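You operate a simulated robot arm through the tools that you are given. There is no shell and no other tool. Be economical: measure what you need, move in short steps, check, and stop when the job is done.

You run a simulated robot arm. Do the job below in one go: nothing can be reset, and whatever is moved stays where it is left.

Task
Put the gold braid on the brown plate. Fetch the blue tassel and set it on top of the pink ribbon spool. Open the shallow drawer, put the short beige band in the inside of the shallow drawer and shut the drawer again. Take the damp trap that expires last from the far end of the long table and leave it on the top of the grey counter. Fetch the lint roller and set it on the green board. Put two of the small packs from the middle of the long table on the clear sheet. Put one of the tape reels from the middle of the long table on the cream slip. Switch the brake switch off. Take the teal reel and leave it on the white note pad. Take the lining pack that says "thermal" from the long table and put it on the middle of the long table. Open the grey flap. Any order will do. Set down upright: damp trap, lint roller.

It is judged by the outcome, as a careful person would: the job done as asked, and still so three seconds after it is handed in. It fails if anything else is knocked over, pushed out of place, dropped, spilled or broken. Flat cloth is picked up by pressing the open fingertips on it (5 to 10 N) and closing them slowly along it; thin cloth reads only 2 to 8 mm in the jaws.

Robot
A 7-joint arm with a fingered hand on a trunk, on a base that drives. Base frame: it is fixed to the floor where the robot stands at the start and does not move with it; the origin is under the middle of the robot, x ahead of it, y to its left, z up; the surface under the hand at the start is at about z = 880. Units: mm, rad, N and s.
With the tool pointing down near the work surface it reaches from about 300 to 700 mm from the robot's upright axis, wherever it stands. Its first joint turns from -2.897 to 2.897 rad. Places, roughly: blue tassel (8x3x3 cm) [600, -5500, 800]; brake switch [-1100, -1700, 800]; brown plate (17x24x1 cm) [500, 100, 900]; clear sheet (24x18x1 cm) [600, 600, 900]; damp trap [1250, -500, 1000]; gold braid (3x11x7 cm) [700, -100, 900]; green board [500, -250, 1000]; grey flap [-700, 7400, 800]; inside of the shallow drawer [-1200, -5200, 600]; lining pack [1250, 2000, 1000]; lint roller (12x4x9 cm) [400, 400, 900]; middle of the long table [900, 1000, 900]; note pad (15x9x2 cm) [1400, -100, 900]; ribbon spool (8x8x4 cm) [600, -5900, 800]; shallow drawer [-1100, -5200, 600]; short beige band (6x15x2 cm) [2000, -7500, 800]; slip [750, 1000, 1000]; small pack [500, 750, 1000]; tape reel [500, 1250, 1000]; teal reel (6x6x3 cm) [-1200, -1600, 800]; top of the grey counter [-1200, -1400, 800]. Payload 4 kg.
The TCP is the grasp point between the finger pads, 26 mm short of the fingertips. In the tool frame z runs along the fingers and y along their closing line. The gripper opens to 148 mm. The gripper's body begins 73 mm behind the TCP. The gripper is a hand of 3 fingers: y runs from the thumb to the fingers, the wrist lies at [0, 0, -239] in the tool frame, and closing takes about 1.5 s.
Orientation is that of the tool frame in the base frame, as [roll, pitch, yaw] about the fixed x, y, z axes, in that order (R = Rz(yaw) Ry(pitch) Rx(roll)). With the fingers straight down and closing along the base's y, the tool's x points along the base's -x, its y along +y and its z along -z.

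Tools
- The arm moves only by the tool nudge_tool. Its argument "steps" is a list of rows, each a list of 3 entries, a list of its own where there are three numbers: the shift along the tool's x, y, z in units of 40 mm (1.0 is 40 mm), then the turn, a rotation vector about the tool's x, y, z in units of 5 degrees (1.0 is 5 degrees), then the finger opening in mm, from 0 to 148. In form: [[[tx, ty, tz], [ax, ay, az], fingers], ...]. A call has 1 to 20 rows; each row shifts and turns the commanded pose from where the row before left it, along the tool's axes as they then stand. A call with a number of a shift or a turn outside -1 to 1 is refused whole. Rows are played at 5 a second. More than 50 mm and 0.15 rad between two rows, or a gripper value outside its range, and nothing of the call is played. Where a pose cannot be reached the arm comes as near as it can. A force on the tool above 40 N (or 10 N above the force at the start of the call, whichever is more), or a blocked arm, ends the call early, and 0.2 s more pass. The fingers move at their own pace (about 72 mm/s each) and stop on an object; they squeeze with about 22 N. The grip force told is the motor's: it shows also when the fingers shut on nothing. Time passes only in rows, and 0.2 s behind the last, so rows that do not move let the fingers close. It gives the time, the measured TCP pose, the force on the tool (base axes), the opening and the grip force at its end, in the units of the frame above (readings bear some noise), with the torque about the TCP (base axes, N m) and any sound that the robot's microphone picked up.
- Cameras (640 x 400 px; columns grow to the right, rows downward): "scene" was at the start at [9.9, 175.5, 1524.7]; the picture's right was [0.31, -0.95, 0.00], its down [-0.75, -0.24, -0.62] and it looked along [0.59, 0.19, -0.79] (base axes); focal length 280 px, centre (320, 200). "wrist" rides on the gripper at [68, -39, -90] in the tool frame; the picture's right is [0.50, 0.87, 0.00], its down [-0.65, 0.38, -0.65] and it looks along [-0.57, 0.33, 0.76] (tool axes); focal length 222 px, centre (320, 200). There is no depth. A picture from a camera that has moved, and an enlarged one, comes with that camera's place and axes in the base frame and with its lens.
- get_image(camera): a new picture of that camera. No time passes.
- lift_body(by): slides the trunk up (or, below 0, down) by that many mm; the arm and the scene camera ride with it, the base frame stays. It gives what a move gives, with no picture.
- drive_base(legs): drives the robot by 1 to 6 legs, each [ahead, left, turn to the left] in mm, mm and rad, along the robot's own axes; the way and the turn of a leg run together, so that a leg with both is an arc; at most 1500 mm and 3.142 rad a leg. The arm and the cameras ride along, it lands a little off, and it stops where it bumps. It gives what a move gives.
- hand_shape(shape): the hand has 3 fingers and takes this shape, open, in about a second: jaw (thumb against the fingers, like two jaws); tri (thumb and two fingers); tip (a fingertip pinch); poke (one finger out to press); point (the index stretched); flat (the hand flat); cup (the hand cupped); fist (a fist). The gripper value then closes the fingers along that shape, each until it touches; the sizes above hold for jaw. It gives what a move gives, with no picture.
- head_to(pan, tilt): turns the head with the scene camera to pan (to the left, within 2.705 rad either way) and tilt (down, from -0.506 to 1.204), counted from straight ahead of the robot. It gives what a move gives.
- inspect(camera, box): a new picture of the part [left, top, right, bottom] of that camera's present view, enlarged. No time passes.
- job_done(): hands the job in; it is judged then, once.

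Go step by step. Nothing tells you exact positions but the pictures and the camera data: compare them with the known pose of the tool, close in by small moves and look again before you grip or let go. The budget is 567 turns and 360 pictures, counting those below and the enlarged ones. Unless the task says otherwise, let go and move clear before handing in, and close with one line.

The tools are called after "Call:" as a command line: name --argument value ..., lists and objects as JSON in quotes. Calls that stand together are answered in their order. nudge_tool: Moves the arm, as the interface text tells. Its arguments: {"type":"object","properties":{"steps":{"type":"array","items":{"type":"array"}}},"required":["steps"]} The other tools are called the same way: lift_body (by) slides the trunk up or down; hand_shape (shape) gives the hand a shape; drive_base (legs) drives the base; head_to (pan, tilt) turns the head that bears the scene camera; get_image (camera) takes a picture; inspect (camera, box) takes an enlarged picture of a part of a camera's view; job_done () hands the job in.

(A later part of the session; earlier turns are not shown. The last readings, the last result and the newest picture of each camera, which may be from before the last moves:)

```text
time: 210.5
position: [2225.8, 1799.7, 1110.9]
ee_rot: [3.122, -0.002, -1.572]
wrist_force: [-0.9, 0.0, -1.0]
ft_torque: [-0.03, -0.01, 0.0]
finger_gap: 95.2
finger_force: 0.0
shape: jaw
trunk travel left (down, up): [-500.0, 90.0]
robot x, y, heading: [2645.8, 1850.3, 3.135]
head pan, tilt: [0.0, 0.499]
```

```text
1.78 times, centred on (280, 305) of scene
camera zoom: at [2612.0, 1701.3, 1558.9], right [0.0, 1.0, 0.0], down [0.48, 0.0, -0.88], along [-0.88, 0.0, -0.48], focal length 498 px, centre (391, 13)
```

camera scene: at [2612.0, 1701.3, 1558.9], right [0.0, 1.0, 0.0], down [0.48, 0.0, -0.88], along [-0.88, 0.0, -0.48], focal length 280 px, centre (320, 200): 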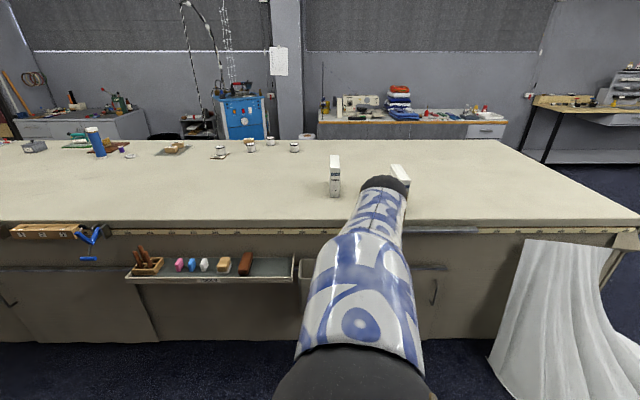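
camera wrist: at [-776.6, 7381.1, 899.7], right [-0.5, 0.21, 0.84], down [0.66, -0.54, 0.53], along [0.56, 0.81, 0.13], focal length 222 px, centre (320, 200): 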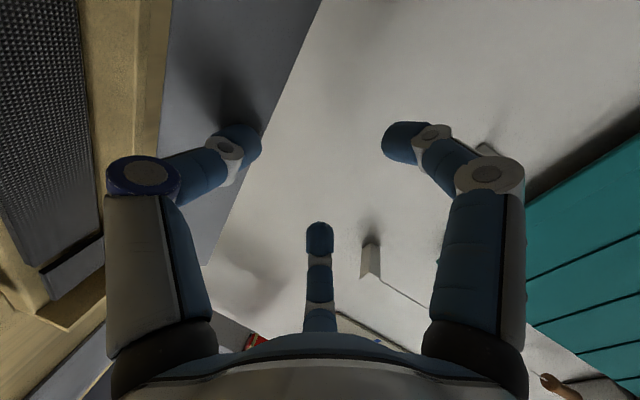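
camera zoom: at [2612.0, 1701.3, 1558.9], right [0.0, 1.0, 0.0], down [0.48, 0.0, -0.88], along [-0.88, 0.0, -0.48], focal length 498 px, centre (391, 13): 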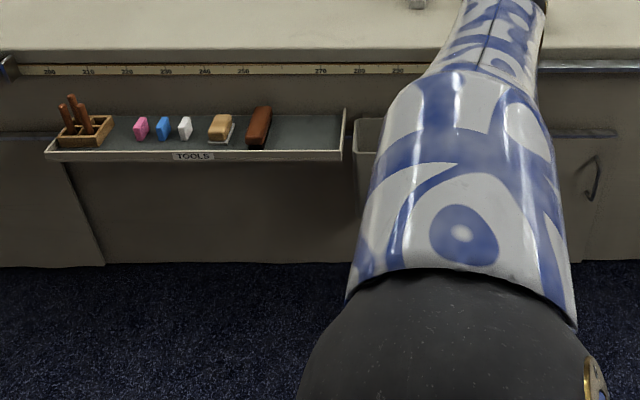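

Call:
drive_base --legs '[[300, -350, 0]]'

Call:
get_image --camera "scene"

```text
time: 213.2
position: [1925.2, 2153.4, 1111.2]
ee_rot: [3.123, -0.001, -1.579]
wrist_force: [-0.3, 0.3, -0.1]
ft_torque: [-0.01, 0.01, -0.01]
finger_gap: 95.7
finger_force: 0.1
shape: jaw
trunk travel left (down, up): [-500.0, 90.0]
robot x, y, heading: [2345.9, 2202.4, 3.135]
head pan, tilt: [0.0, 0.499]
```

```text
255 pictures are left
camera scene: at [2311.8, 2052.6, 1558.9], right [0.01, 1.0, 0.0], down [0.48, 0.0, -0.88], along [-0.88, 0.01, -0.48], focal length 280 px, centre (320, 200)
```

scene: 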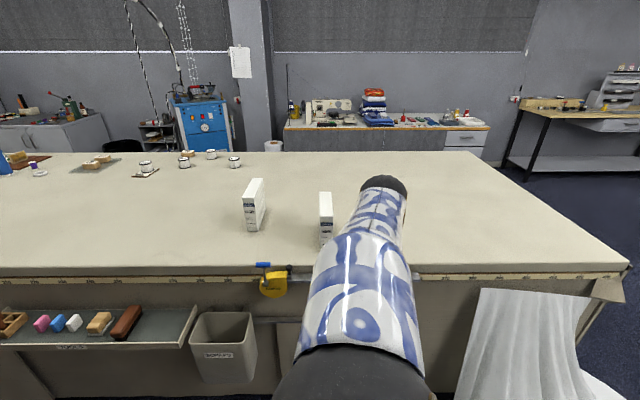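

Call:
inspect --camera "scene" --box '[220, 170, 350, 300]'

```text
3.08 times, centred on (285, 235) of scene
camera zoom: at [2311.8, 2052.6, 1558.9], right [0.01, 1.0, 0.0], down [0.48, 0.0, -0.88], along [-0.88, 0.01, -0.48], focal length 861 px, centre (428, 92)
```

zoom: 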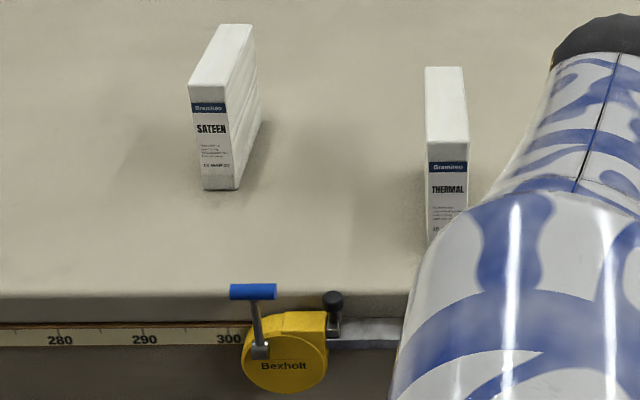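

Call:
nudge_tool --steps '[[[0, 0, -0.5], [0, 0, -1], 148], [[0, 0, 0], [0, 0, -1], 148], [[0, 0, 0], [0, 0, -1], 148], [[0, 0, 0], [0, 0, -1], 148], [[0, 0, 0], [0, 0, -1], 148], [[0, 0, 0], [0, 0, -1], 148], [[0, 0, 0], [0, 0, -1], 148], [[0, 0, 0], [0, 0, -1], 148], [[0, 0, 0], [0, 0, -1], 148], [[0, 0, 0], [0, 0, -1], 148], [[0, 0, 0], [0, 0, -1], 148], [[0, 0, 0], [0, 0, -1], 148], [[0, 0, 0], [0, 0, -1], 148], [[0, 0, 0], [0, 0, -1], 148], [[0, 0, 0], [0, 0, -1], 148], [[0, 0, 0], [0, 0, -1], 148], [[0, 0, 0], [0, 0, -1], 148], [[0, 0, 0], [0, 0, -1], 148], [[0, 0, 0], [0, 0, 0], 148]]'

Call:
drive_base --legs '[[400, 120, 0]]'

Call:
get_image --camera "wrist"

Call:
get_image --camera "scene"

```text
time: 217.2
position: [1926.6, 2153.1, 1132.2]
ee_rot: [-3.139, 0.02, -0.006]
wrist_force: [0.1, -0.2, -0.4]
ft_torque: [0.0, 0.02, 0.0]
finger_gap: 142.0
finger_force: 0.0
shape: jaw
trunk travel left (down, up): [-500.0, 90.0]
robot x, y, heading: [2345.5, 2202.2, 3.131]
head pan, tilt: [0.0, 0.499]
```

```text
time: 219.8
position: [1531.8, 2035.7, 1131.9]
ee_rot: [-3.139, 0.019, -0.005]
wrist_force: [-0.7, -0.4, 0.0]
ft_torque: [0.01, 0.02, -0.01]
finger_gap: 141.8
finger_force: 0.1
shape: jaw
trunk travel left (down, up): [-500.0, 90.0]
robot x, y, heading: [1951.0, 2087.9, 3.138]
head pan, tilt: [0.0, 0.499]
```

```text
253 pictures are left
camera wrist: at [1600.9, 2073.4, 1220.2], right [0.5, -0.87, -0.01], down [-0.64, -0.38, 0.67], along [-0.58, -0.32, -0.75], focal length 222 px, centre (320, 200)
```

wrist: 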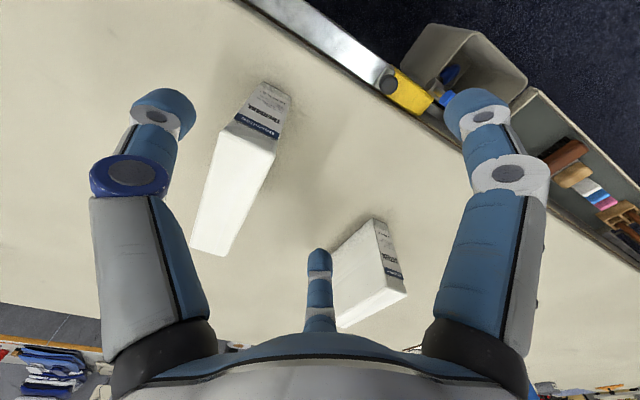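

```text
252 pictures are left
camera scene: at [1917.9, 1935.9, 1558.8], right [0.01, 1.0, 0.0], down [0.48, 0.0, -0.88], along [-0.88, 0.01, -0.48], focal length 280 px, centre (320, 200)
```

scene: 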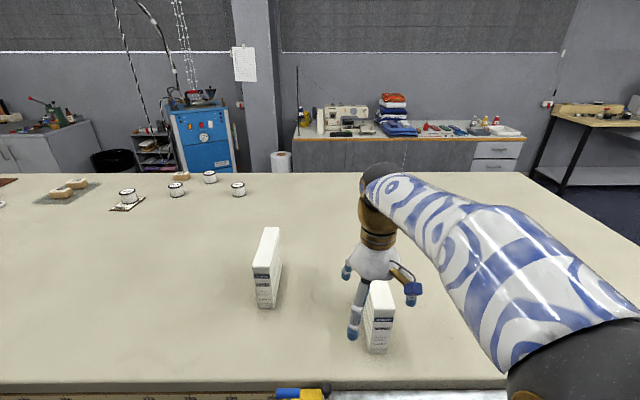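

Call:
nudge_tool --steps '[[[-0.82, -0.26, 0], [0, 0, 0], 148], [[-0.82, -0.26, 0], [0, 0, 0], 148], [[-0.82, -0.26, 0], [0, 0, 0], 148], [[-0.82, -0.26, 0], [0, 0, 0], 148], [[-0.82, -0.26, 0], [0, 0, 0], 148], [[0, 0, 0.5], [0, -0.22, 0], 148], [[0, 0, 0], [0, 0, 0], 148]]'

Call:
get_image --camera "wrist"

```text
time: 221.4
position: [1368.0, 2087.7, 1114.6]
ee_rot: [-3.141, 0.04, -0.004]
wrist_force: [0.9, 0.7, -0.5]
ft_torque: [-0.01, 0.01, -0.01]
finger_gap: 141.8
finger_force: 0.0
shape: jaw
trunk travel left (down, up): [-500.0, 90.0]
robot x, y, heading: [1953.2, 2090.5, 3.137]
head pan, tilt: [0.0, 0.499]
```

```text
251 pictures are left
camera wrist: at [1439.3, 2125.8, 1202.1], right [0.5, -0.87, -0.02], down [-0.63, -0.38, 0.68], along [-0.6, -0.32, -0.74], focal length 222 px, centre (320, 200)
```

wrist: 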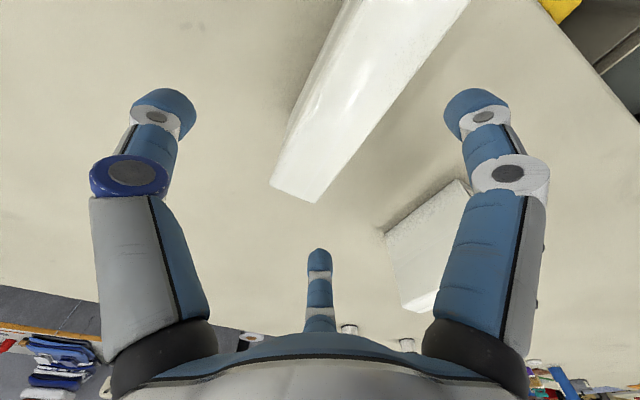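

Call:
nudge_tool --steps '[[[0, 0.2, 0.5], [0, 0.46, 0], 148], [[0, 0, 1], [0, 0, 0], 148], [[0, 0, 1], [0, 0, 0], 148], [[0, 0, 0.9], [0, 0, 0], 148], [[0, 0, 0], [0, 0, 0], 148]]'

Call:
get_image --camera "wrist"

```text
time: 222.6
position: [1367.1, 2080.1, 979.1]
ee_rot: [-3.14, 0.001, -0.004]
wrist_force: [-1.7, -2.1, 9.8]
ft_torque: [0.27, 0.02, 0.07]
finger_gap: 141.9
finger_force: 0.0
shape: jaw
trunk travel left (down, up): [-500.0, 90.0]
robot x, y, heading: [1951.2, 2085.4, 3.138]
head pan, tilt: [0.0, 0.499]
```

```text
250 pictures are left
camera wrist: at [1435.5, 2117.6, 1070.5], right [0.5, -0.87, 0.0], down [-0.66, -0.38, 0.65], along [-0.57, -0.32, -0.76], focal length 222 px, centre (320, 200)
```

wrist: 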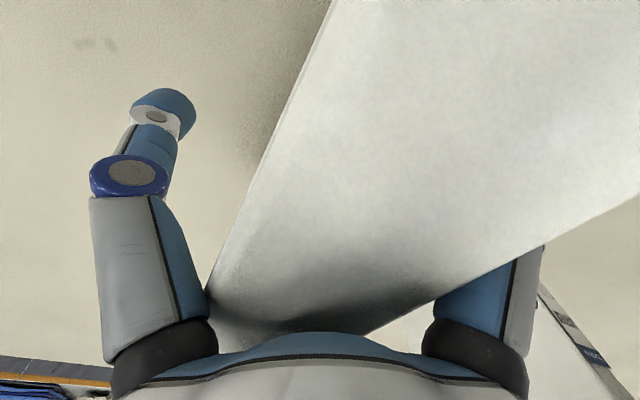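

Call:
nudge_tool --steps '[[[0, 0, -0.5], [0, 0, 0], 148], [[0, 0, -0.3], [0, 0, 0], 148], [[0, 0, 0], [0, 0, 0], 148]]'

Call:
get_image --camera "wrist"

Call:
inspect --camera "scene" --box '[230, 200, 450, 370]'

```text
time: 223.4
position: [1365.5, 2079.4, 1010.6]
ee_rot: [-3.14, -0.003, -0.003]
wrist_force: [0.7, -0.1, 0.4]
ft_torque: [0.0, -0.02, 0.04]
finger_gap: 141.9
finger_force: 0.1
shape: jaw
trunk travel left (down, up): [-500.0, 90.0]
robot x, y, heading: [1951.5, 2082.6, 3.135]
head pan, tilt: [0.0, 0.499]
```

```text
249 pictures are left
camera wrist: at [1433.6, 2118.1, 1101.0], right [0.5, -0.87, 0.0], down [-0.66, -0.38, 0.65], along [-0.57, -0.32, -0.76], focal length 222 px, centre (320, 200)
```

wrist: 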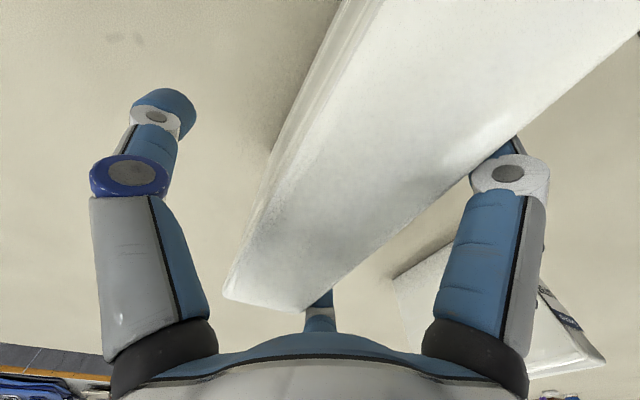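

```text
2.35 times, centred on (340, 285) of scene
camera zoom: at [1918.1, 1936.1, 1558.9], right [0.01, 1.0, 0.0], down [0.48, 0.0, -0.88], along [-0.88, 0.01, -0.48], focal length 658 px, centre (273, 0)
```

zoom: 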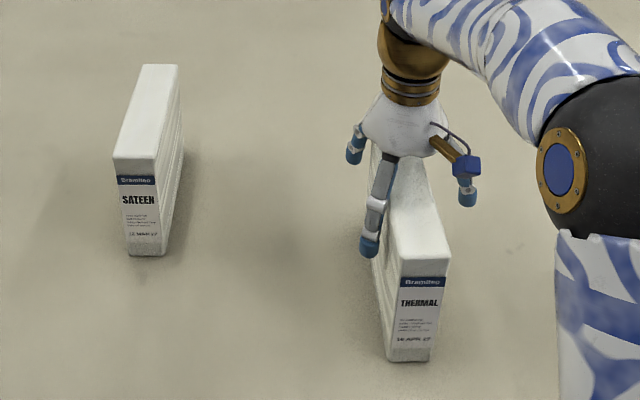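

Call:
nudge_tool --steps '[[[0.5, -0.05, 0.2], [0, 0, 0], 142], [[0, 0, 0], [0, 0, 0], 110], [[0, 0, 0], [0, 0, 0], 80], [[0, 0, 0], [0, 0, 0], 60], [[0, 0, 0], [0, 0, 0], 40], [[0, 0, 0], [0, 0, 0], 20], [[0, 0, 0], [0, 0, 0], 0], [[0, 0, 0], [0, 0, 0], 0]]'

Call:
get_image --camera "wrist"

```text
time: 225.2
position: [1386.6, 2082.4, 1002.0]
ee_rot: [-3.138, -0.001, -0.004]
wrist_force: [0.5, 0.6, -0.1]
ft_torque: [0.07, -0.03, 0.02]
finger_gap: 54.1
finger_force: 21.2
shape: jaw
trunk travel left (down, up): [-500.0, 90.0]
robot x, y, heading: [1953.3, 2086.3, 3.138]
head pan, tilt: [0.0, 0.499]
```

```text
247 pictures are left
camera wrist: at [1454.3, 2120.5, 1092.7], right [0.5, -0.87, 0.0], down [-0.66, -0.38, 0.65], along [-0.57, -0.32, -0.76], focal length 222 px, centre (320, 200)
```

wrist: 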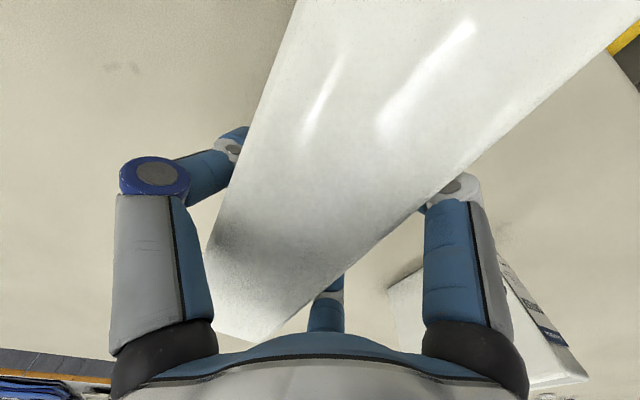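

Call:
nudge_tool --steps '[[[0, 0, -0.3], [0, 0, 0], 0], [[0, 0, -0.6], [0, 0, 0], 0], [[0, 0, -0.8], [0, 0, 0], 0], [[0, 0, -0.8], [0, 0, 0], 0], [[0, 0, 0], [0, 0, 0], 0], [[0, 0, 0], [0, 0, 0], 0]]'

Call:
get_image --camera "scene"

```text
time: 226.6
position: [1386.8, 2083.1, 1103.9]
ee_rot: [3.141, -0.003, -0.004]
wrist_force: [0.3, 0.4, -7.2]
ft_torque: [-0.05, 0.03, 0.02]
finger_gap: 53.4
finger_force: 22.0
shape: jaw
trunk travel left (down, up): [-500.0, 90.0]
robot x, y, heading: [1951.7, 2086.0, 3.137]
head pan, tilt: [0.0, 0.499]
```

```text
246 pictures are left
camera scene: at [1917.5, 1936.0, 1558.9], right [0.01, 1.0, 0.0], down [0.48, 0.0, -0.88], along [-0.88, 0.01, -0.48], focal length 280 px, centre (320, 200)
```

scene: 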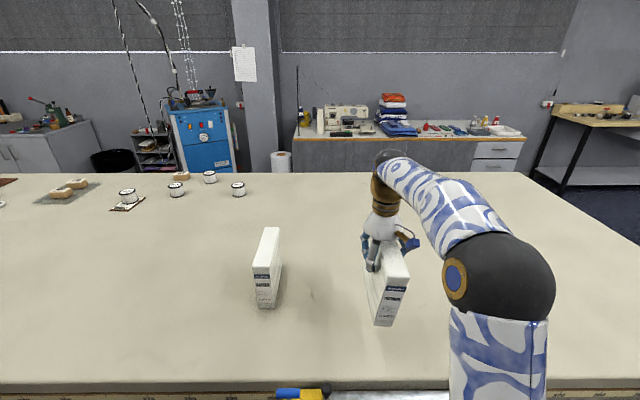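

Call:
drive_base --legs '[[-650, 0, 0]]'

Call:
nudge_tool --steps '[[[0.9, 0, 0], [0, 0, 0], 0], [[0.9, 0, 0], [0, 0, 0], 0], [[0.9, 0, 0], [0, 0, 0], 0], [[0.9, 0, 0], [0, 0, 0], 0], [[0, 0, 0], [0, 0, 0], 0]]'

Call:
head_to --pan 1.4 --tilt 0.4

Call:
get_image --camera "scene"

```text
time: 230.2
position: [2038.0, 2076.5, 1103.6]
ee_rot: [-3.141, -0.002, 0.008]
wrist_force: [-1.1, 0.1, -6.1]
ft_torque: [-0.09, 0.03, -0.03]
finger_gap: 53.5
finger_force: 21.6
shape: jaw
trunk travel left (down, up): [-500.0, 90.0]
robot x, y, heading: [2599.6, 2080.7, -3.137]
head pan, tilt: [0.0, 0.499]
```

```text
time: 231.4
position: [2183.4, 2076.4, 1104.7]
ee_rot: [-3.138, -0.003, 0.009]
wrist_force: [0.3, -0.2, -5.3]
ft_torque: [-0.05, 0.06, 0.03]
finger_gap: 52.9
finger_force: 22.0
shape: jaw
trunk travel left (down, up): [-500.0, 90.0]
robot x, y, heading: [2603.1, 2085.5, -3.141]
head pan, tilt: [0.0, 0.499]
```

```text
time: 232.9
position: [2183.1, 2075.3, 1103.6]
ee_rot: [-3.139, -0.004, 0.007]
wrist_force: [0.2, 0.1, -5.7]
ft_torque: [-0.06, 0.05, -0.01]
finger_gap: 53.1
finger_force: 22.2
shape: jaw
trunk travel left (down, up): [-500.0, 90.0]
robot x, y, heading: [2597.2, 2082.7, -3.139]
head pan, tilt: [1.4, 0.4]
```

```text
245 pictures are left
camera scene: at [2644.7, 1843.8, 1568.0], right [-0.99, 0.17, 0.0], down [0.07, 0.38, -0.92], along [-0.15, -0.91, -0.39], focal length 280 px, centre (320, 200)
```

scene: 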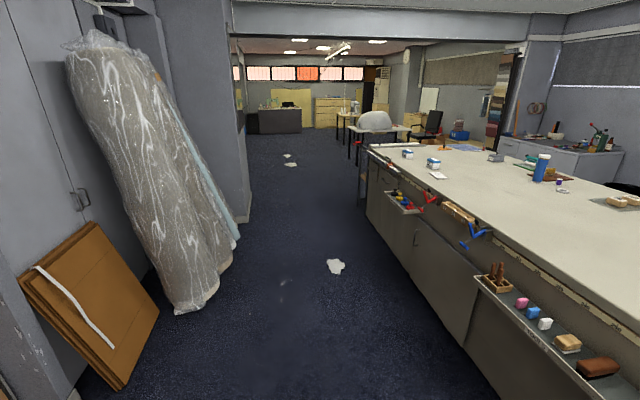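

Call:
drive_base --legs '[[0, 1400, 0], [0, 1400, 0], [0, 900, 0]]'

Call:
head_to --pan 0.3 --tilt 0.5

Call:
get_image --camera "scene"

```text
time: 250.8
position: [2171.4, -1609.7, 1103.8]
ee_rot: [-3.139, -0.005, 0.0]
wrist_force: [0.1, 0.7, -5.3]
ft_torque: [-0.02, 0.02, 0.02]
finger_gap: 53.0
finger_force: 21.9
shape: jaw
trunk travel left (down, up): [-500.0, 90.0]
robot x, y, heading: [2590.3, -1602.1, 3.142]
head pan, tilt: [1.4, 0.4]
```

```text
time: 252.1
position: [2170.9, -1610.4, 1103.5]
ee_rot: [-3.139, -0.003, 0.002]
wrist_force: [0.1, 0.9, -5.9]
ft_torque: [-0.05, 0.04, 0.03]
finger_gap: 53.2
finger_force: 22.4
shape: jaw
trunk travel left (down, up): [-500.0, 90.0]
robot x, y, heading: [2591.1, -1606.1, 3.136]
head pan, tilt: [0.3, 0.499]
```

```text
244 pictures are left
camera scene: at [2560.7, -1780.5, 1558.9], right [-0.29, 0.96, 0.0], down [0.46, 0.14, -0.88], along [-0.84, -0.26, -0.48], focal length 280 px, centre (320, 200)
```

scene: 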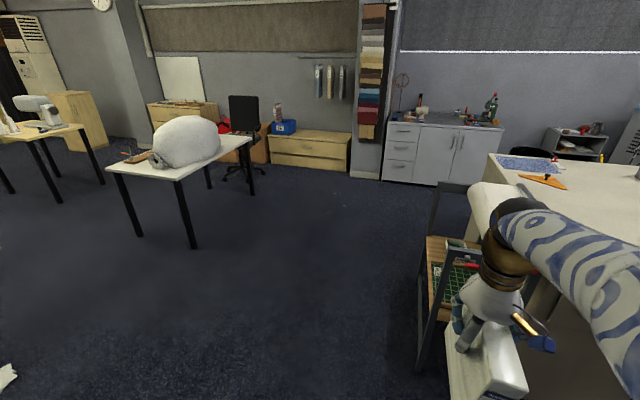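

Call:
drive_base --legs '[[0, 620, 0], [1400, 0, 0], [1250, 0, 0]]'

Call:
head_to --pan -0.6 --tilt 0.5

Call:
get_image --camera "scene"

```text
time: 268.1
position: [-484.1, -2253.8, 1104.6]
ee_rot: [-3.141, -0.003, 0.01]
wrist_force: [-0.6, -0.4, -6.0]
ft_torque: [-0.1, 0.0, 0.01]
finger_gap: 52.9
finger_force: 21.2
shape: jaw
trunk travel left (down, up): [-500.0, 90.0]
robot x, y, heading: [-66.2, -2244.4, -3.133]
head pan, tilt: [0.3, 0.499]
```

```text
time: 269.3
position: [-484.1, -2253.4, 1103.7]
ee_rot: [-3.138, -0.005, 0.011]
wrist_force: [-1.2, 0.1, -6.0]
ft_torque: [-0.05, 0.02, -0.04]
finger_gap: 52.8
finger_force: 22.4
shape: jaw
trunk travel left (down, up): [-500.0, 90.0]
robot x, y, heading: [-64.5, -2243.7, -3.134]
head pan, tilt: [-0.6, 0.499]
```

```text
243 pictures are left
camera scene: at [-82.2, -2341.1, 1558.9], right [0.56, 0.83, 0.0], down [0.4, -0.27, -0.88], along [-0.73, 0.49, -0.48], focal length 280 px, centre (320, 200)
```

scene: 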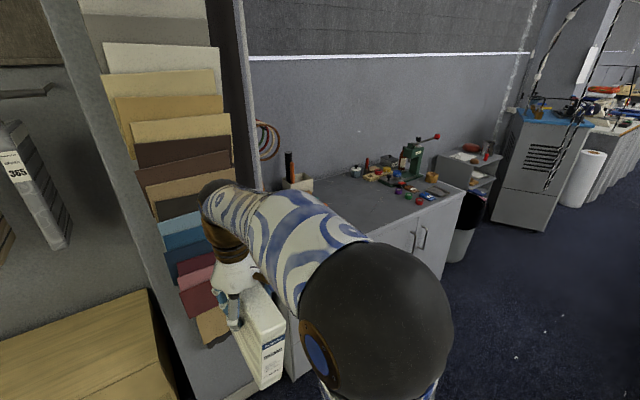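

Call:
drive_base --legs '[[-150, 0, 0], [0, 0, 3.133]]'

Call:
head_to --pan 1.2 --tilt 0.5

Call:
get_image --camera "scene"

```text
time: 278.0
position: [505.4, -2234.6, 1104.5]
ee_rot: [-3.14, -0.004, -3.138]
wrist_force: [0.4, -0.4, -5.5]
ft_torque: [0.06, -0.06, -0.03]
finger_gap: 52.4
finger_force: 22.2
shape: jaw
trunk travel left (down, up): [-500.0, 90.0]
robot x, y, heading: [90.1, -2242.2, 0.003]
head pan, tilt: [-0.6, 0.499]
```

```text
time: 279.8
position: [505.8, -2233.1, 1104.2]
ee_rot: [-3.139, -0.003, -3.138]
wrist_force: [-0.3, 0.2, -6.2]
ft_torque: [0.06, -0.05, 0.03]
finger_gap: 52.9
finger_force: 21.5
shape: jaw
trunk travel left (down, up): [-500.0, 90.0]
robot x, y, heading: [87.5, -2240.3, 0.005]
head pan, tilt: [1.201, 0.499]
```

```text
242 pictures are left
camera scene: at [58.1, -2004.4, 1558.9], right [0.93, -0.36, 0.0], down [-0.17, -0.45, -0.88], along [0.32, 0.82, -0.48], focal length 280 px, centre (320, 200)
```

scene: 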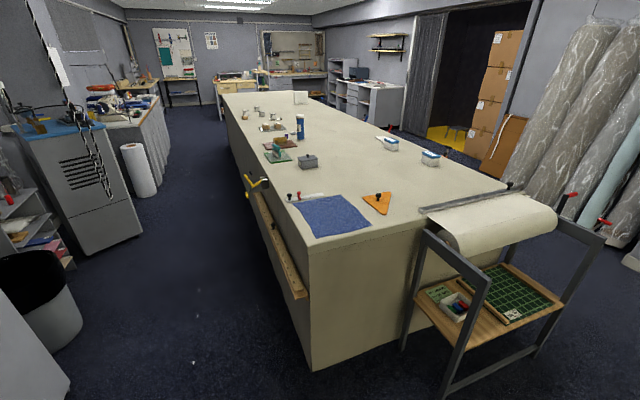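

Call:
drive_base --legs '[[-340, 300, 0], [0, 1400, 0], [0, 1400, 0], [240, 0, 0]]'

Call:
head_to --pan 0.2 --tilt 0.95

Call:
get_image --camera "scene"

```text
time: 297.1
position: [398.5, 864.5, 1103.3]
ee_rot: [-3.14, -0.004, -3.133]
wrist_force: [-0.7, 0.1, -6.4]
ft_torque: [0.06, -0.06, 0.03]
finger_gap: 52.6
finger_force: 22.3
shape: jaw
trunk travel left (down, up): [-500.0, 90.0]
robot x, y, heading: [-20.6, 854.4, 0.009]
head pan, tilt: [1.201, 0.499]
```

```text
time: 298.3
position: [398.1, 864.7, 1104.0]
ee_rot: [-3.14, -0.003, -3.134]
wrist_force: [-0.6, -0.2, -6.0]
ft_torque: [0.07, -0.05, -0.01]
finger_gap: 52.6
finger_force: 21.8
shape: jaw
trunk travel left (down, up): [-500.0, 90.0]
robot x, y, heading: [-19.2, 856.6, 0.009]
head pan, tilt: [0.201, 0.949]
```

```text
241 pictures are left
camera scene: at [-11.4, 1020.8, 1521.4], right [0.21, -0.98, 0.0], down [-0.8, -0.17, -0.58], along [0.57, 0.12, -0.81], focal length 280 px, centre (320, 200)
```

scene: 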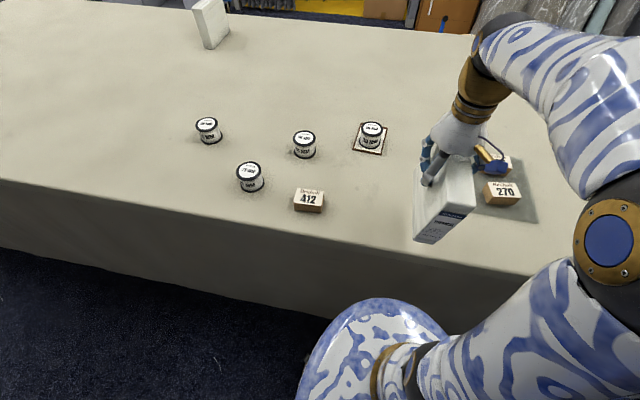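

Call:
nudge_tool --steps '[[[-0.96, -0.1, 0], [0, 0, 0], 0], [[-0.96, -0.1, 0], [0, 0, 0], 0], [[-0.96, -0.1, 0], [0, 0, 0], 0], [[-0.96, -0.1, 0], [0, 0, 0], 0], [[-0.96, -0.1, 0], [0, 0, 0], 0], [[0, 0, 0.8], [0, 0, 0], 0], [[0, 0, 0.8], [0, 0, 0], 0], [[0, 0, 0.5], [0, 0, 0], 0], [[0, 0, 0], [0, 0, 0], 0]]'

Call:
get_image --camera "scene"

Call:
get_image --camera "wrist"

```text
time: 300.3
position: [589.6, 845.4, 1018.3]
ee_rot: [-3.141, -0.004, -3.133]
wrist_force: [0.7, 0.3, -6.7]
ft_torque: [0.05, -0.04, -0.01]
finger_gap: 52.4
finger_force: 22.5
shape: jaw
trunk travel left (down, up): [-500.0, 90.0]
robot x, y, heading: [-25.5, 853.7, 0.006]
head pan, tilt: [0.201, 0.949]
```

```text
240 pictures are left
camera scene: at [-11.2, 1020.7, 1521.4], right [0.2, -0.98, 0.0], down [-0.8, -0.17, -0.58], along [0.57, 0.12, -0.81], focal length 280 px, centre (320, 200)
```

scene: 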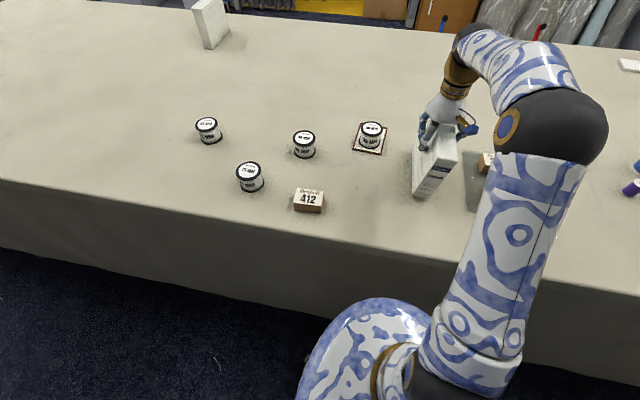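

```text
239 pictures are left
camera wrist: at [523.0, 805.4, 1108.4], right [-0.51, 0.86, 0.0], down [0.65, 0.38, 0.65], along [0.56, 0.33, -0.76], focal length 222 px, centre (320, 200)
```

wrist: 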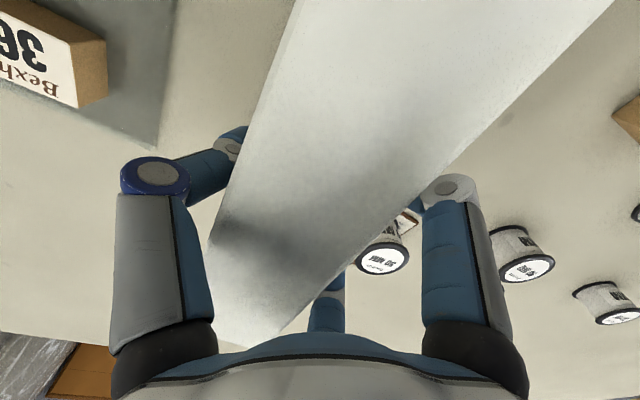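

Call:
nudge_tool --steps '[[[0, 0, 0.25], [0, 0, 0], 0], [[0, 0, 0.08], [0, 0, 0], 0], [[0, 0, 0.05], [0, 0, 0], 0], [[0, 0, 0], [0, 0, 0], 0]]'

Call:
nudge_tool --steps '[[[0, 0, 0.04], [0, 0, 0], 0], [[0, 0, 0.03], [0, 0, 0], 0], [[0, 0, 0], [0, 0, 0], 0]]'

```text
time: 301.3
position: [591.0, 845.1, 1002.8]
ee_rot: [-3.141, -0.003, -3.134]
wrist_force: [1.6, -0.3, -4.0]
ft_torque: [0.01, 0.01, -0.01]
finger_gap: 52.5
finger_force: 21.8
shape: jaw
trunk travel left (down, up): [-500.0, 90.0]
robot x, y, heading: [-14.7, 852.1, 0.008]
head pan, tilt: [0.201, 0.949]
```

```text
time: 302.1
position: [591.2, 845.8, 1002.2]
ee_rot: [-3.138, 0.001, -3.136]
wrist_force: [3.3, 0.9, 10.2]
ft_torque: [-0.21, 0.0, 0.1]
finger_gap: 52.6
finger_force: 22.1
shape: jaw
trunk travel left (down, up): [-500.0, 90.0]
robot x, y, heading: [-20.4, 852.5, 0.006]
head pan, tilt: [0.201, 0.949]
```

Contact; releasing slowly and rising.

Call:
nudge_tool --steps '[[[0, 0, -0.02], [0, 0, 0], 52], [[0, 0, 0], [0, 0, 0], 60], [[0, 0, 0], [0, 0, 0], 80], [[0, 0, 0], [0, 0, 0], 110], [[0, 0, 0], [0, 0, 0], 142], [[0, 0, 0], [0, 0, 0], 142], [[0, 0, -0.5], [0, 0, 0], 142], [[0, 0, -1], [0, 0, 0], 142], [[0, 0, -1], [0, 0, 0], 142], [[0, 0, -1], [0, 0, 0], 142], [[0, 0, 0], [0, 0, 0], 142]]'

Call:
get_image --camera "wrist"

Call:
get_image --camera "scene"

```text
time: 304.5
position: [591.6, 845.4, 1140.0]
ee_rot: [-3.139, -0.003, -3.133]
wrist_force: [0.2, 0.8, -0.2]
ft_torque: [0.0, -0.01, -0.01]
finger_gap: 136.2
finger_force: 0.0
shape: jaw
trunk travel left (down, up): [-500.0, 90.0]
robot x, y, heading: [-21.2, 853.9, 0.008]
head pan, tilt: [0.201, 0.949]
```

```text
238 pictures are left
camera wrist: at [524.8, 805.6, 1231.3], right [-0.51, 0.86, 0.0], down [0.65, 0.38, 0.65], along [0.56, 0.33, -0.76], focal length 222 px, centre (320, 200)
```

wrist: 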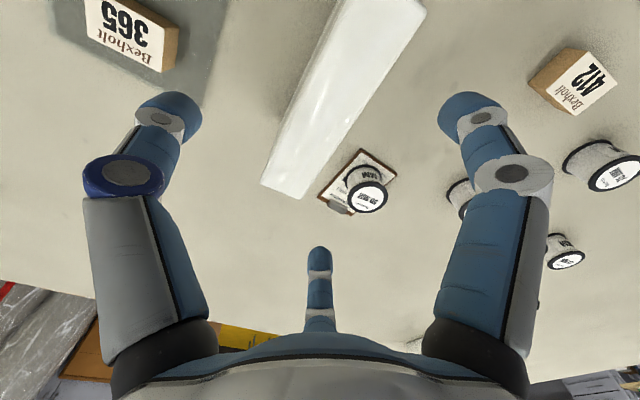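

```text
237 pictures are left
camera scene: at [-11.7, 1020.8, 1521.4], right [0.2, -0.98, 0.0], down [-0.8, -0.17, -0.58], along [0.57, 0.12, -0.81], focal length 280 px, centre (320, 200)
```

scene: 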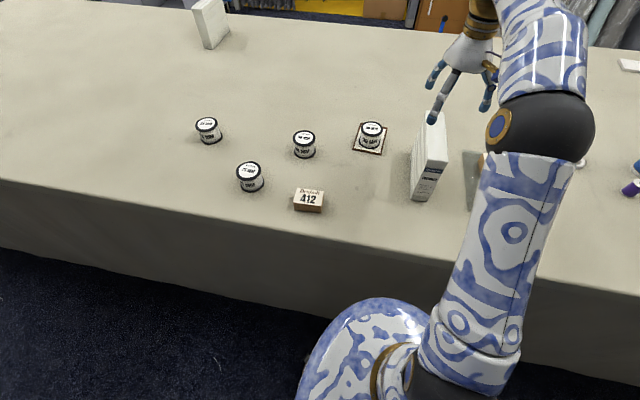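

Call:
nudge_tool --steps '[[[0.95, 0, 0], [0, 0, 0], 142], [[0.95, 0, 0], [0, 0, 0], 142], [[0.95, 0, 0], [0, 0, 0], 142], [[0.95, 0, 0], [0, 0, 0], 142], [[0.95, 0, 0], [0, 0, 0], 142], [[0, 0, 0], [0, 0, 0], 142]]'

Call:
drive_base --legs '[[-240, 0, 0], [0, -1400, 0], [0, -1000, 0], [0, 0, 1.57], [0, 0, 1.565]]'

Call:
head_to --pan 0.1 --tilt 0.7

Call:
get_image --camera "scene"

```text
time: 305.9
position: [399.9, 844.0, 1143.0]
ee_rot: [-3.14, -0.004, -3.133]
wrist_force: [-0.7, -0.3, 0.9]
ft_torque: [-0.01, 0.01, 0.0]
finger_gap: 136.2
finger_force: 0.1
shape: jaw
trunk travel left (down, up): [-500.0, 90.0]
robot x, y, heading: [-21.5, 855.0, 0.004]
head pan, tilt: [0.201, 0.949]
```

```text
time: 326.6
position: [-684.3, -1503.9, 1142.0]
ee_rot: [-3.141, -0.003, -0.05]
wrist_force: [0.6, 0.2, 0.3]
ft_torque: [-0.02, -0.01, -0.02]
finger_gap: 136.3
finger_force: 0.0
shape: jaw
trunk travel left (down, up): [-500.0, 90.0]
robot x, y, heading: [-265.4, -1537.1, 3.092]
head pan, tilt: [0.201, 0.949]
```

```text
time: 327.4
position: [-685.5, -1502.5, 1143.7]
ee_rot: [-3.139, -0.003, -0.047]
wrist_force: [0.2, -0.3, -0.8]
ft_torque: [0.0, -0.02, -0.01]
finger_gap: 136.2
finger_force: 0.0
shape: jaw
trunk travel left (down, up): [-500.0, 90.0]
robot x, y, heading: [-267.0, -1539.8, 3.09]
head pan, tilt: [0.099, 0.7]
```

```text
236 pictures are left
camera scene: at [-298.7, -1694.9, 1541.1], right [-0.05, 1.0, 0.0], down [0.64, 0.03, -0.76], along [-0.76, -0.04, -0.64], focal length 280 px, centre (320, 200)
```

scene: 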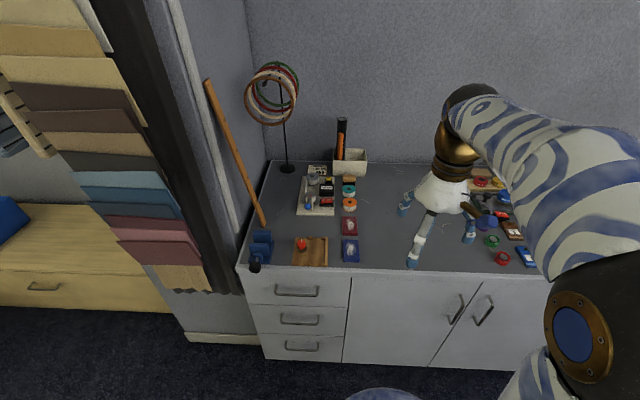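

Call:
inspect --camera "scene" --box '[235, 140, 435, 280]'

Call:
inspect --camera "scene" --box '[400, 150, 560, 280]'

```text
2.86 times, centred on (335, 210) of scene
camera zoom: at [-298.7, -1694.9, 1541.1], right [-0.05, 1.0, 0.0], down [0.64, 0.03, -0.76], along [-0.76, -0.04, -0.64], focal length 800 px, centre (277, 171)
```

zoom: 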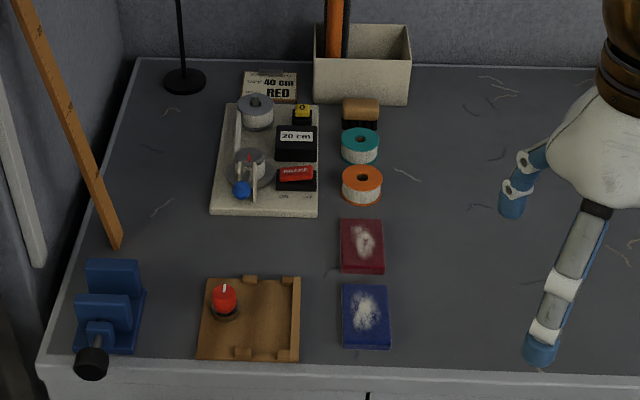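

```text
3.08 times, centred on (480, 215) of scene
camera zoom: at [-298.7, -1694.9, 1541.1], right [-0.05, 1.0, 0.0], down [0.64, 0.03, -0.76], along [-0.76, -0.04, -0.64], focal length 861 px, centre (-172, 154)
```

zoom: 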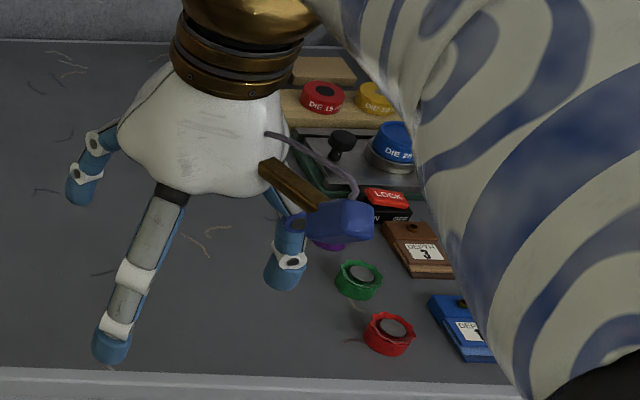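

Call:
inspect --camera "scene" --box '[300, 160, 370, 220]'

```text
6.67 times, centred on (335, 190) of scene
camera zoom: at [-298.7, -1694.9, 1541.1], right [-0.05, 1.0, 0.0], down [0.64, 0.03, -0.76], along [-0.76, -0.04, -0.64], focal length 1866 px, centre (220, 267)
```

zoom: 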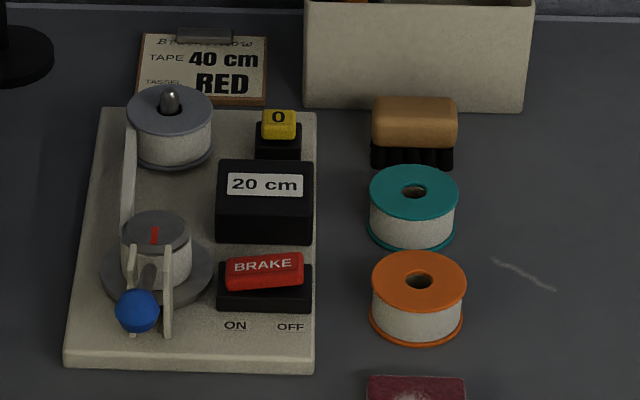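

Call:
drive_base --legs '[[245, 90, 0.05]]'

Call:
get_image --camera "wrist"

Call:
get_image --camera "scene"

```text
time: 329.2
position: [-934.9, -1608.7, 1142.5]
ee_rot: [-3.14, -0.004, 0.005]
wrist_force: [0.6, 0.2, -0.3]
ft_torque: [-0.01, -0.02, -0.01]
finger_gap: 136.0
finger_force: 0.0
shape: jaw
trunk travel left (down, up): [-500.0, 90.0]
robot x, y, heading: [-515.3, -1624.7, -3.138]
head pan, tilt: [0.099, 0.7]
```

```text
232 pictures are left
camera wrist: at [-867.6, -1570.6, 1232.7], right [0.5, -0.86, 0.0], down [-0.66, -0.38, 0.65], along [-0.56, -0.33, -0.76], focal length 222 px, centre (320, 200)
```

wrist: 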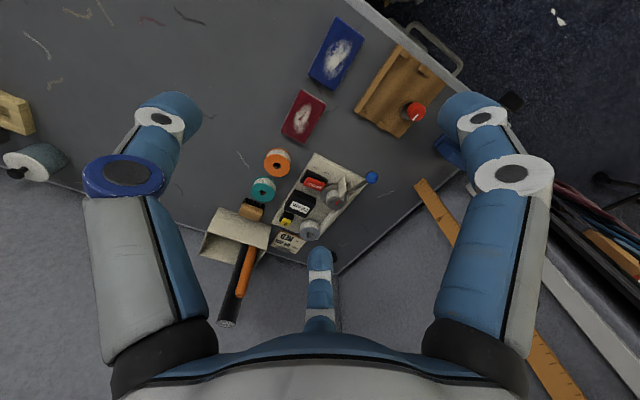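

```text
231 pictures are left
camera scene: at [-539.9, -1780.1, 1541.1], right [-0.1, 0.99, 0.0], down [0.64, 0.07, -0.76], along [-0.76, -0.08, -0.64], focal length 280 px, centre (320, 200)
```

scene: 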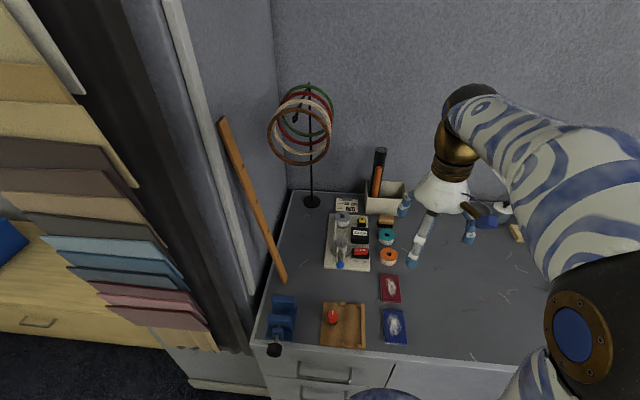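

Call:
hand_shape --shape "poke"

Call:
nudge_tool --steps '[[[-0.9, 0.5, 0], [0, 0, 0], 148], [[-0.9, 0.5, 0], [0, 0, 0], 148]]'

Call:
get_image --camera "wrist"

```text
time: 330.1
position: [-935.0, -1609.0, 1142.5]
ee_rot: [-3.14, -0.004, 0.006]
wrist_force: [-0.3, -1.4, 1.5]
ft_torque: [-0.02, 0.0, 0.01]
finger_gap: 0.0
finger_force: 0.0
shape: poke
trunk travel left (down, up): [-500.0, 90.0]
robot x, y, heading: [-512.6, -1620.7, -3.14]
head pan, tilt: [0.099, 0.7]
```

```text
time: 330.7
position: [-1007.7, -1649.5, 1142.9]
ee_rot: [-3.139, -0.002, 0.003]
wrist_force: [0.4, -1.0, -0.6]
ft_torque: [0.02, 0.01, 0.02]
finger_gap: 0.0
finger_force: 0.1
shape: poke
trunk travel left (down, up): [-500.0, 90.0]
robot x, y, heading: [-512.0, -1620.5, -3.138]
head pan, tilt: [0.099, 0.7]
```

```text
230 pictures are left
camera wrist: at [-940.2, -1611.6, 1232.4], right [0.5, -0.86, 0.0], down [-0.66, -0.38, 0.65], along [-0.56, -0.33, -0.76], focal length 222 px, centre (320, 200)
```

wrist: 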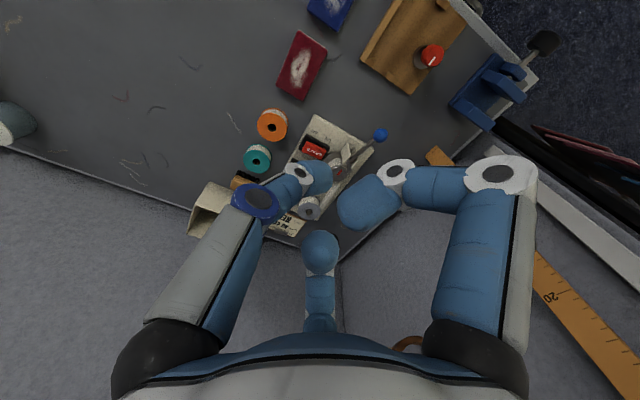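

Call:
nudge_tool --steps '[[[-0.975, 0.39, 0], [0, 0, 0], 148], [[-0.975, 0.39, 0.5], [0, 0, 0], 148], [[-0.975, 0.38, 1], [0, 0, 0], 148], [[0, 0, 1], [0, 0, 0], 148], [[0, 0, 1], [0, 0, 0], 148], [[0, 0, 1], [0, 0, 0], 148], [[0, 0, 1], [0, 0, 0], 148], [[0, 0, 0], [0, 0, 0], 148]]'

Call:
get_image --camera "wrist"

Call:
inspect --camera "scene" --box '[300, 180, 440, 280]'

```text
refused: row 3 steps farther than a row can; nothing moved
```

```text
229 pictures are left
camera wrist: at [-940.2, -1611.6, 1232.4], right [0.5, -0.86, 0.0], down [-0.66, -0.38, 0.65], along [-0.56, -0.33, -0.76], focal length 222 px, centre (320, 200)
```

wrist: 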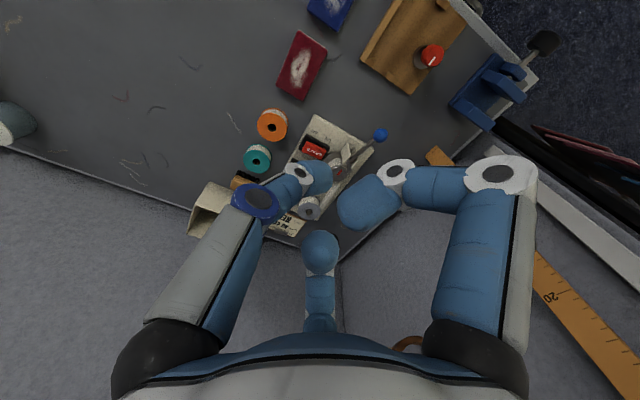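

```text
4.00 times, centred on (370, 230) of scene
camera zoom: at [-540.2, -1780.1, 1541.1], right [-0.1, 0.99, 0.0], down [0.64, 0.07, -0.76], along [-0.76, -0.08, -0.64], focal length 1119 px, centre (120, 80)
```

zoom: 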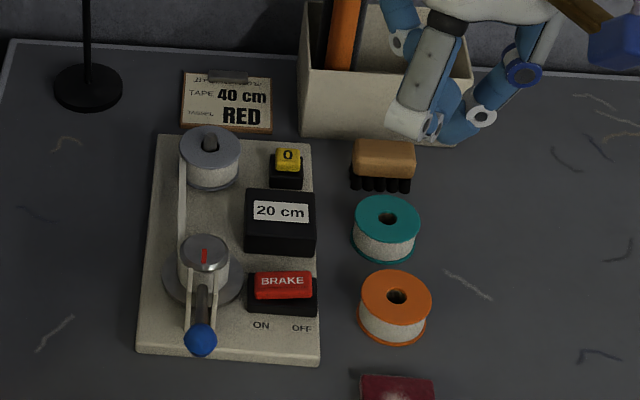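

Call:
nudge_tool --steps '[[[-0.975, 0.39, 0], [0, 0, 0], 148], [[-0.975, 0.39, 0], [0, 0, 0], 148], [[-0.975, 0.38, 0], [0, 0, 0], 148], [[0, 0, 1], [0, 0, 0], 148], [[0, 0, 1], [0, 0, 0], 148], [[0, 0, 1], [0, 0, 0], 148], [[0, 0, 1], [0, 0, 0], 148], [[0, 0, 1], [0, 0, 0], 148], [[0, 0, 0.8], [0, 0, 0], 148], [[0, 0, 0], [0, 0, 0], 148]]'

Call:
get_image --camera "wrist"

Call:
inspect --camera "scene" --box '[300, 180, 440, 280]'

```text
time: 332.9
position: [-1121.1, -1696.1, 910.7]
ee_rot: [-3.139, -0.002, 0.006]
wrist_force: [0.5, 0.7, 0.2]
ft_torque: [0.04, 0.02, 0.02]
finger_gap: 0.0
finger_force: 0.0
shape: poke
trunk travel left (down, up): [-500.0, 90.0]
robot x, y, heading: [-516.1, -1620.4, -3.142]
head pan, tilt: [0.099, 0.7]
```

```text
227 pictures are left
camera wrist: at [-1054.5, -1657.3, 1001.3], right [0.5, -0.86, 0.0], down [-0.66, -0.38, 0.65], along [-0.56, -0.33, -0.76], focal length 222 px, centre (320, 200)
```

wrist: 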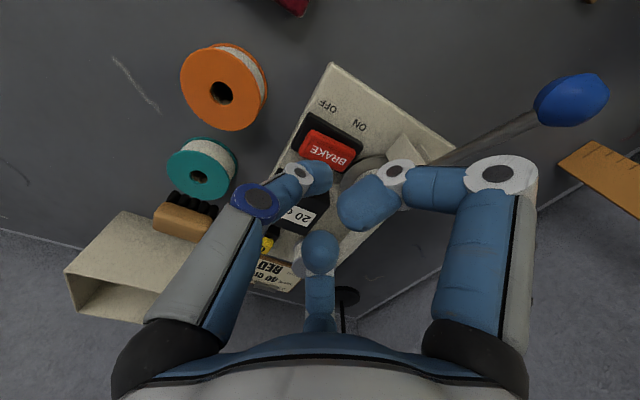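

```text
4.00 times, centred on (370, 230) of scene
camera zoom: at [-539.7, -1780.0, 1541.2], right [-0.1, 0.99, 0.0], down [0.64, 0.06, -0.76], along [-0.76, -0.08, -0.64], focal length 1119 px, centre (120, 80)
```

zoom: 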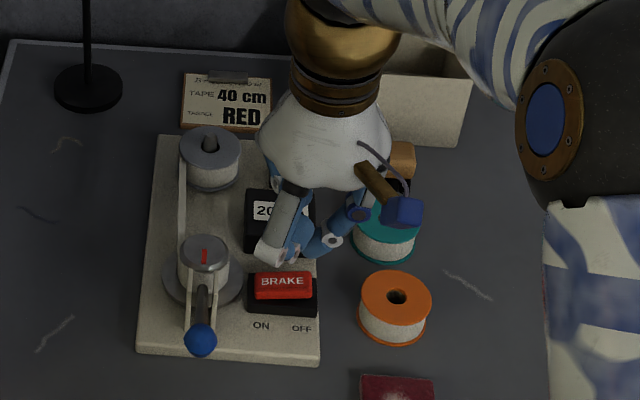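

Call:
nudge_tool --steps '[[[0, 0, 0.5], [0, 0, 0], 148], [[0, 0, 0.4], [0, 0, 0], 148], [[0, 0, 0], [0, 0, 0], 148]]'

Call:
inspect --camera "wrist" --box '[240, 80, 400, 200]'

```text
time: 333.7
position: [-1122.0, -1695.2, 874.4]
ee_rot: [-3.141, -0.001, 0.007]
wrist_force: [-0.8, 0.2, -0.2]
ft_torque: [0.0, -0.01, -0.02]
finger_gap: 0.2
finger_force: 0.1
shape: poke
trunk travel left (down, up): [-500.0, 90.0]
robot x, y, heading: [-515.5, -1621.5, -3.138]
head pan, tilt: [0.099, 0.7]
```

```text
3.33 times, centred on (320, 140) of wrist
camera zoom: at [-1054.5, -1657.1, 964.0], right [0.5, -0.86, 0.0], down [-0.66, -0.38, 0.65], along [-0.56, -0.33, -0.76], focal length 740 px, centre (320, 400)
```

zoom: 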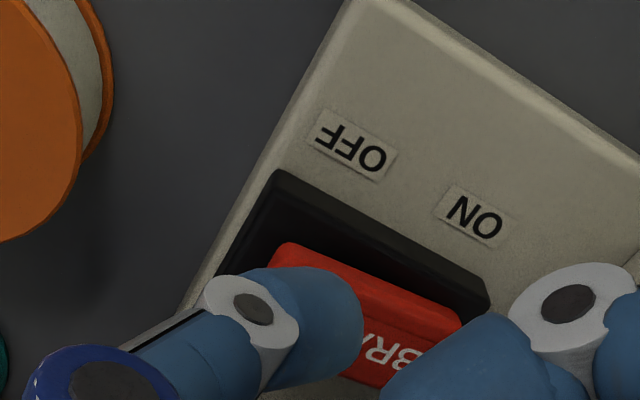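

Call:
nudge_tool --steps '[[[0, 0, 0.1], [0, 0, 0], 148], [[0, 0, 0.1], [0, 0, 0], 148], [[0, 0, 0.1], [0, 0, 0], 148], [[0, 0, 0], [0, 0, 0], 148]]'

```text
time: 334.7
position: [-1122.4, -1696.1, 862.1]
ee_rot: [-3.14, -0.001, 0.003]
wrist_force: [0.6, 0.0, 2.7]
ft_torque: [0.02, -0.03, 0.0]
finger_gap: 0.0
finger_force: 0.2
shape: poke
trunk travel left (down, up): [-500.0, 90.0]
robot x, y, heading: [-513.8, -1620.0, -3.141]
head pan, tilt: [0.099, 0.7]
```

Call:
nudge_tool --steps '[[[0, 0, 0.08], [0, 0, 0], 148], [[0, 0, 0.08], [0, 0, 0], 148], [[0, 0, 0], [0, 0, 0], 148]]'

Call:
inspect --camera "scene" --box '[320, 210, 400, 270]'

```text
time: 335.5
position: [-1124.3, -1692.0, 860.8]
ee_rot: [-3.138, 0.009, 0.004]
wrist_force: [2.8, 2.4, 23.2]
ft_torque: [-0.06, -0.14, 0.0]
finger_gap: 0.0
finger_force: 0.0
shape: poke
trunk travel left (down, up): [-500.0, 90.0]
robot x, y, heading: [-511.0, -1620.9, 3.14]
head pan, tilt: [0.099, 0.7]
stopped in row 3: the force on the tool passed its limit at 41 N (the readings are from after the stop); the commanded pose is now the measured one
```

```text
6.67 times, centred on (360, 240) of scene
camera zoom: at [-536.7, -1779.2, 1541.3], right [-0.1, 1.0, 0.0], down [0.64, 0.06, -0.77], along [-0.76, -0.08, -0.64], focal length 1866 px, centre (53, -67)
```

zoom: 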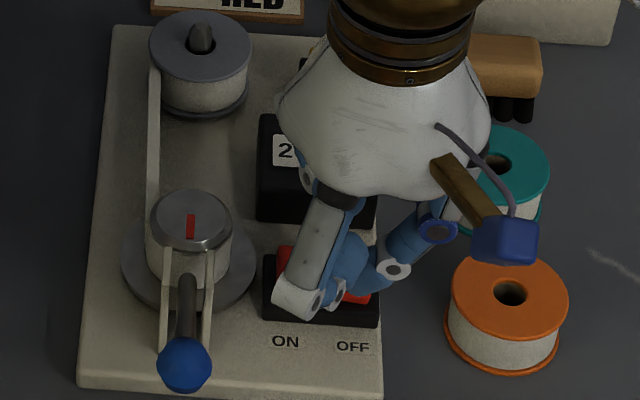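

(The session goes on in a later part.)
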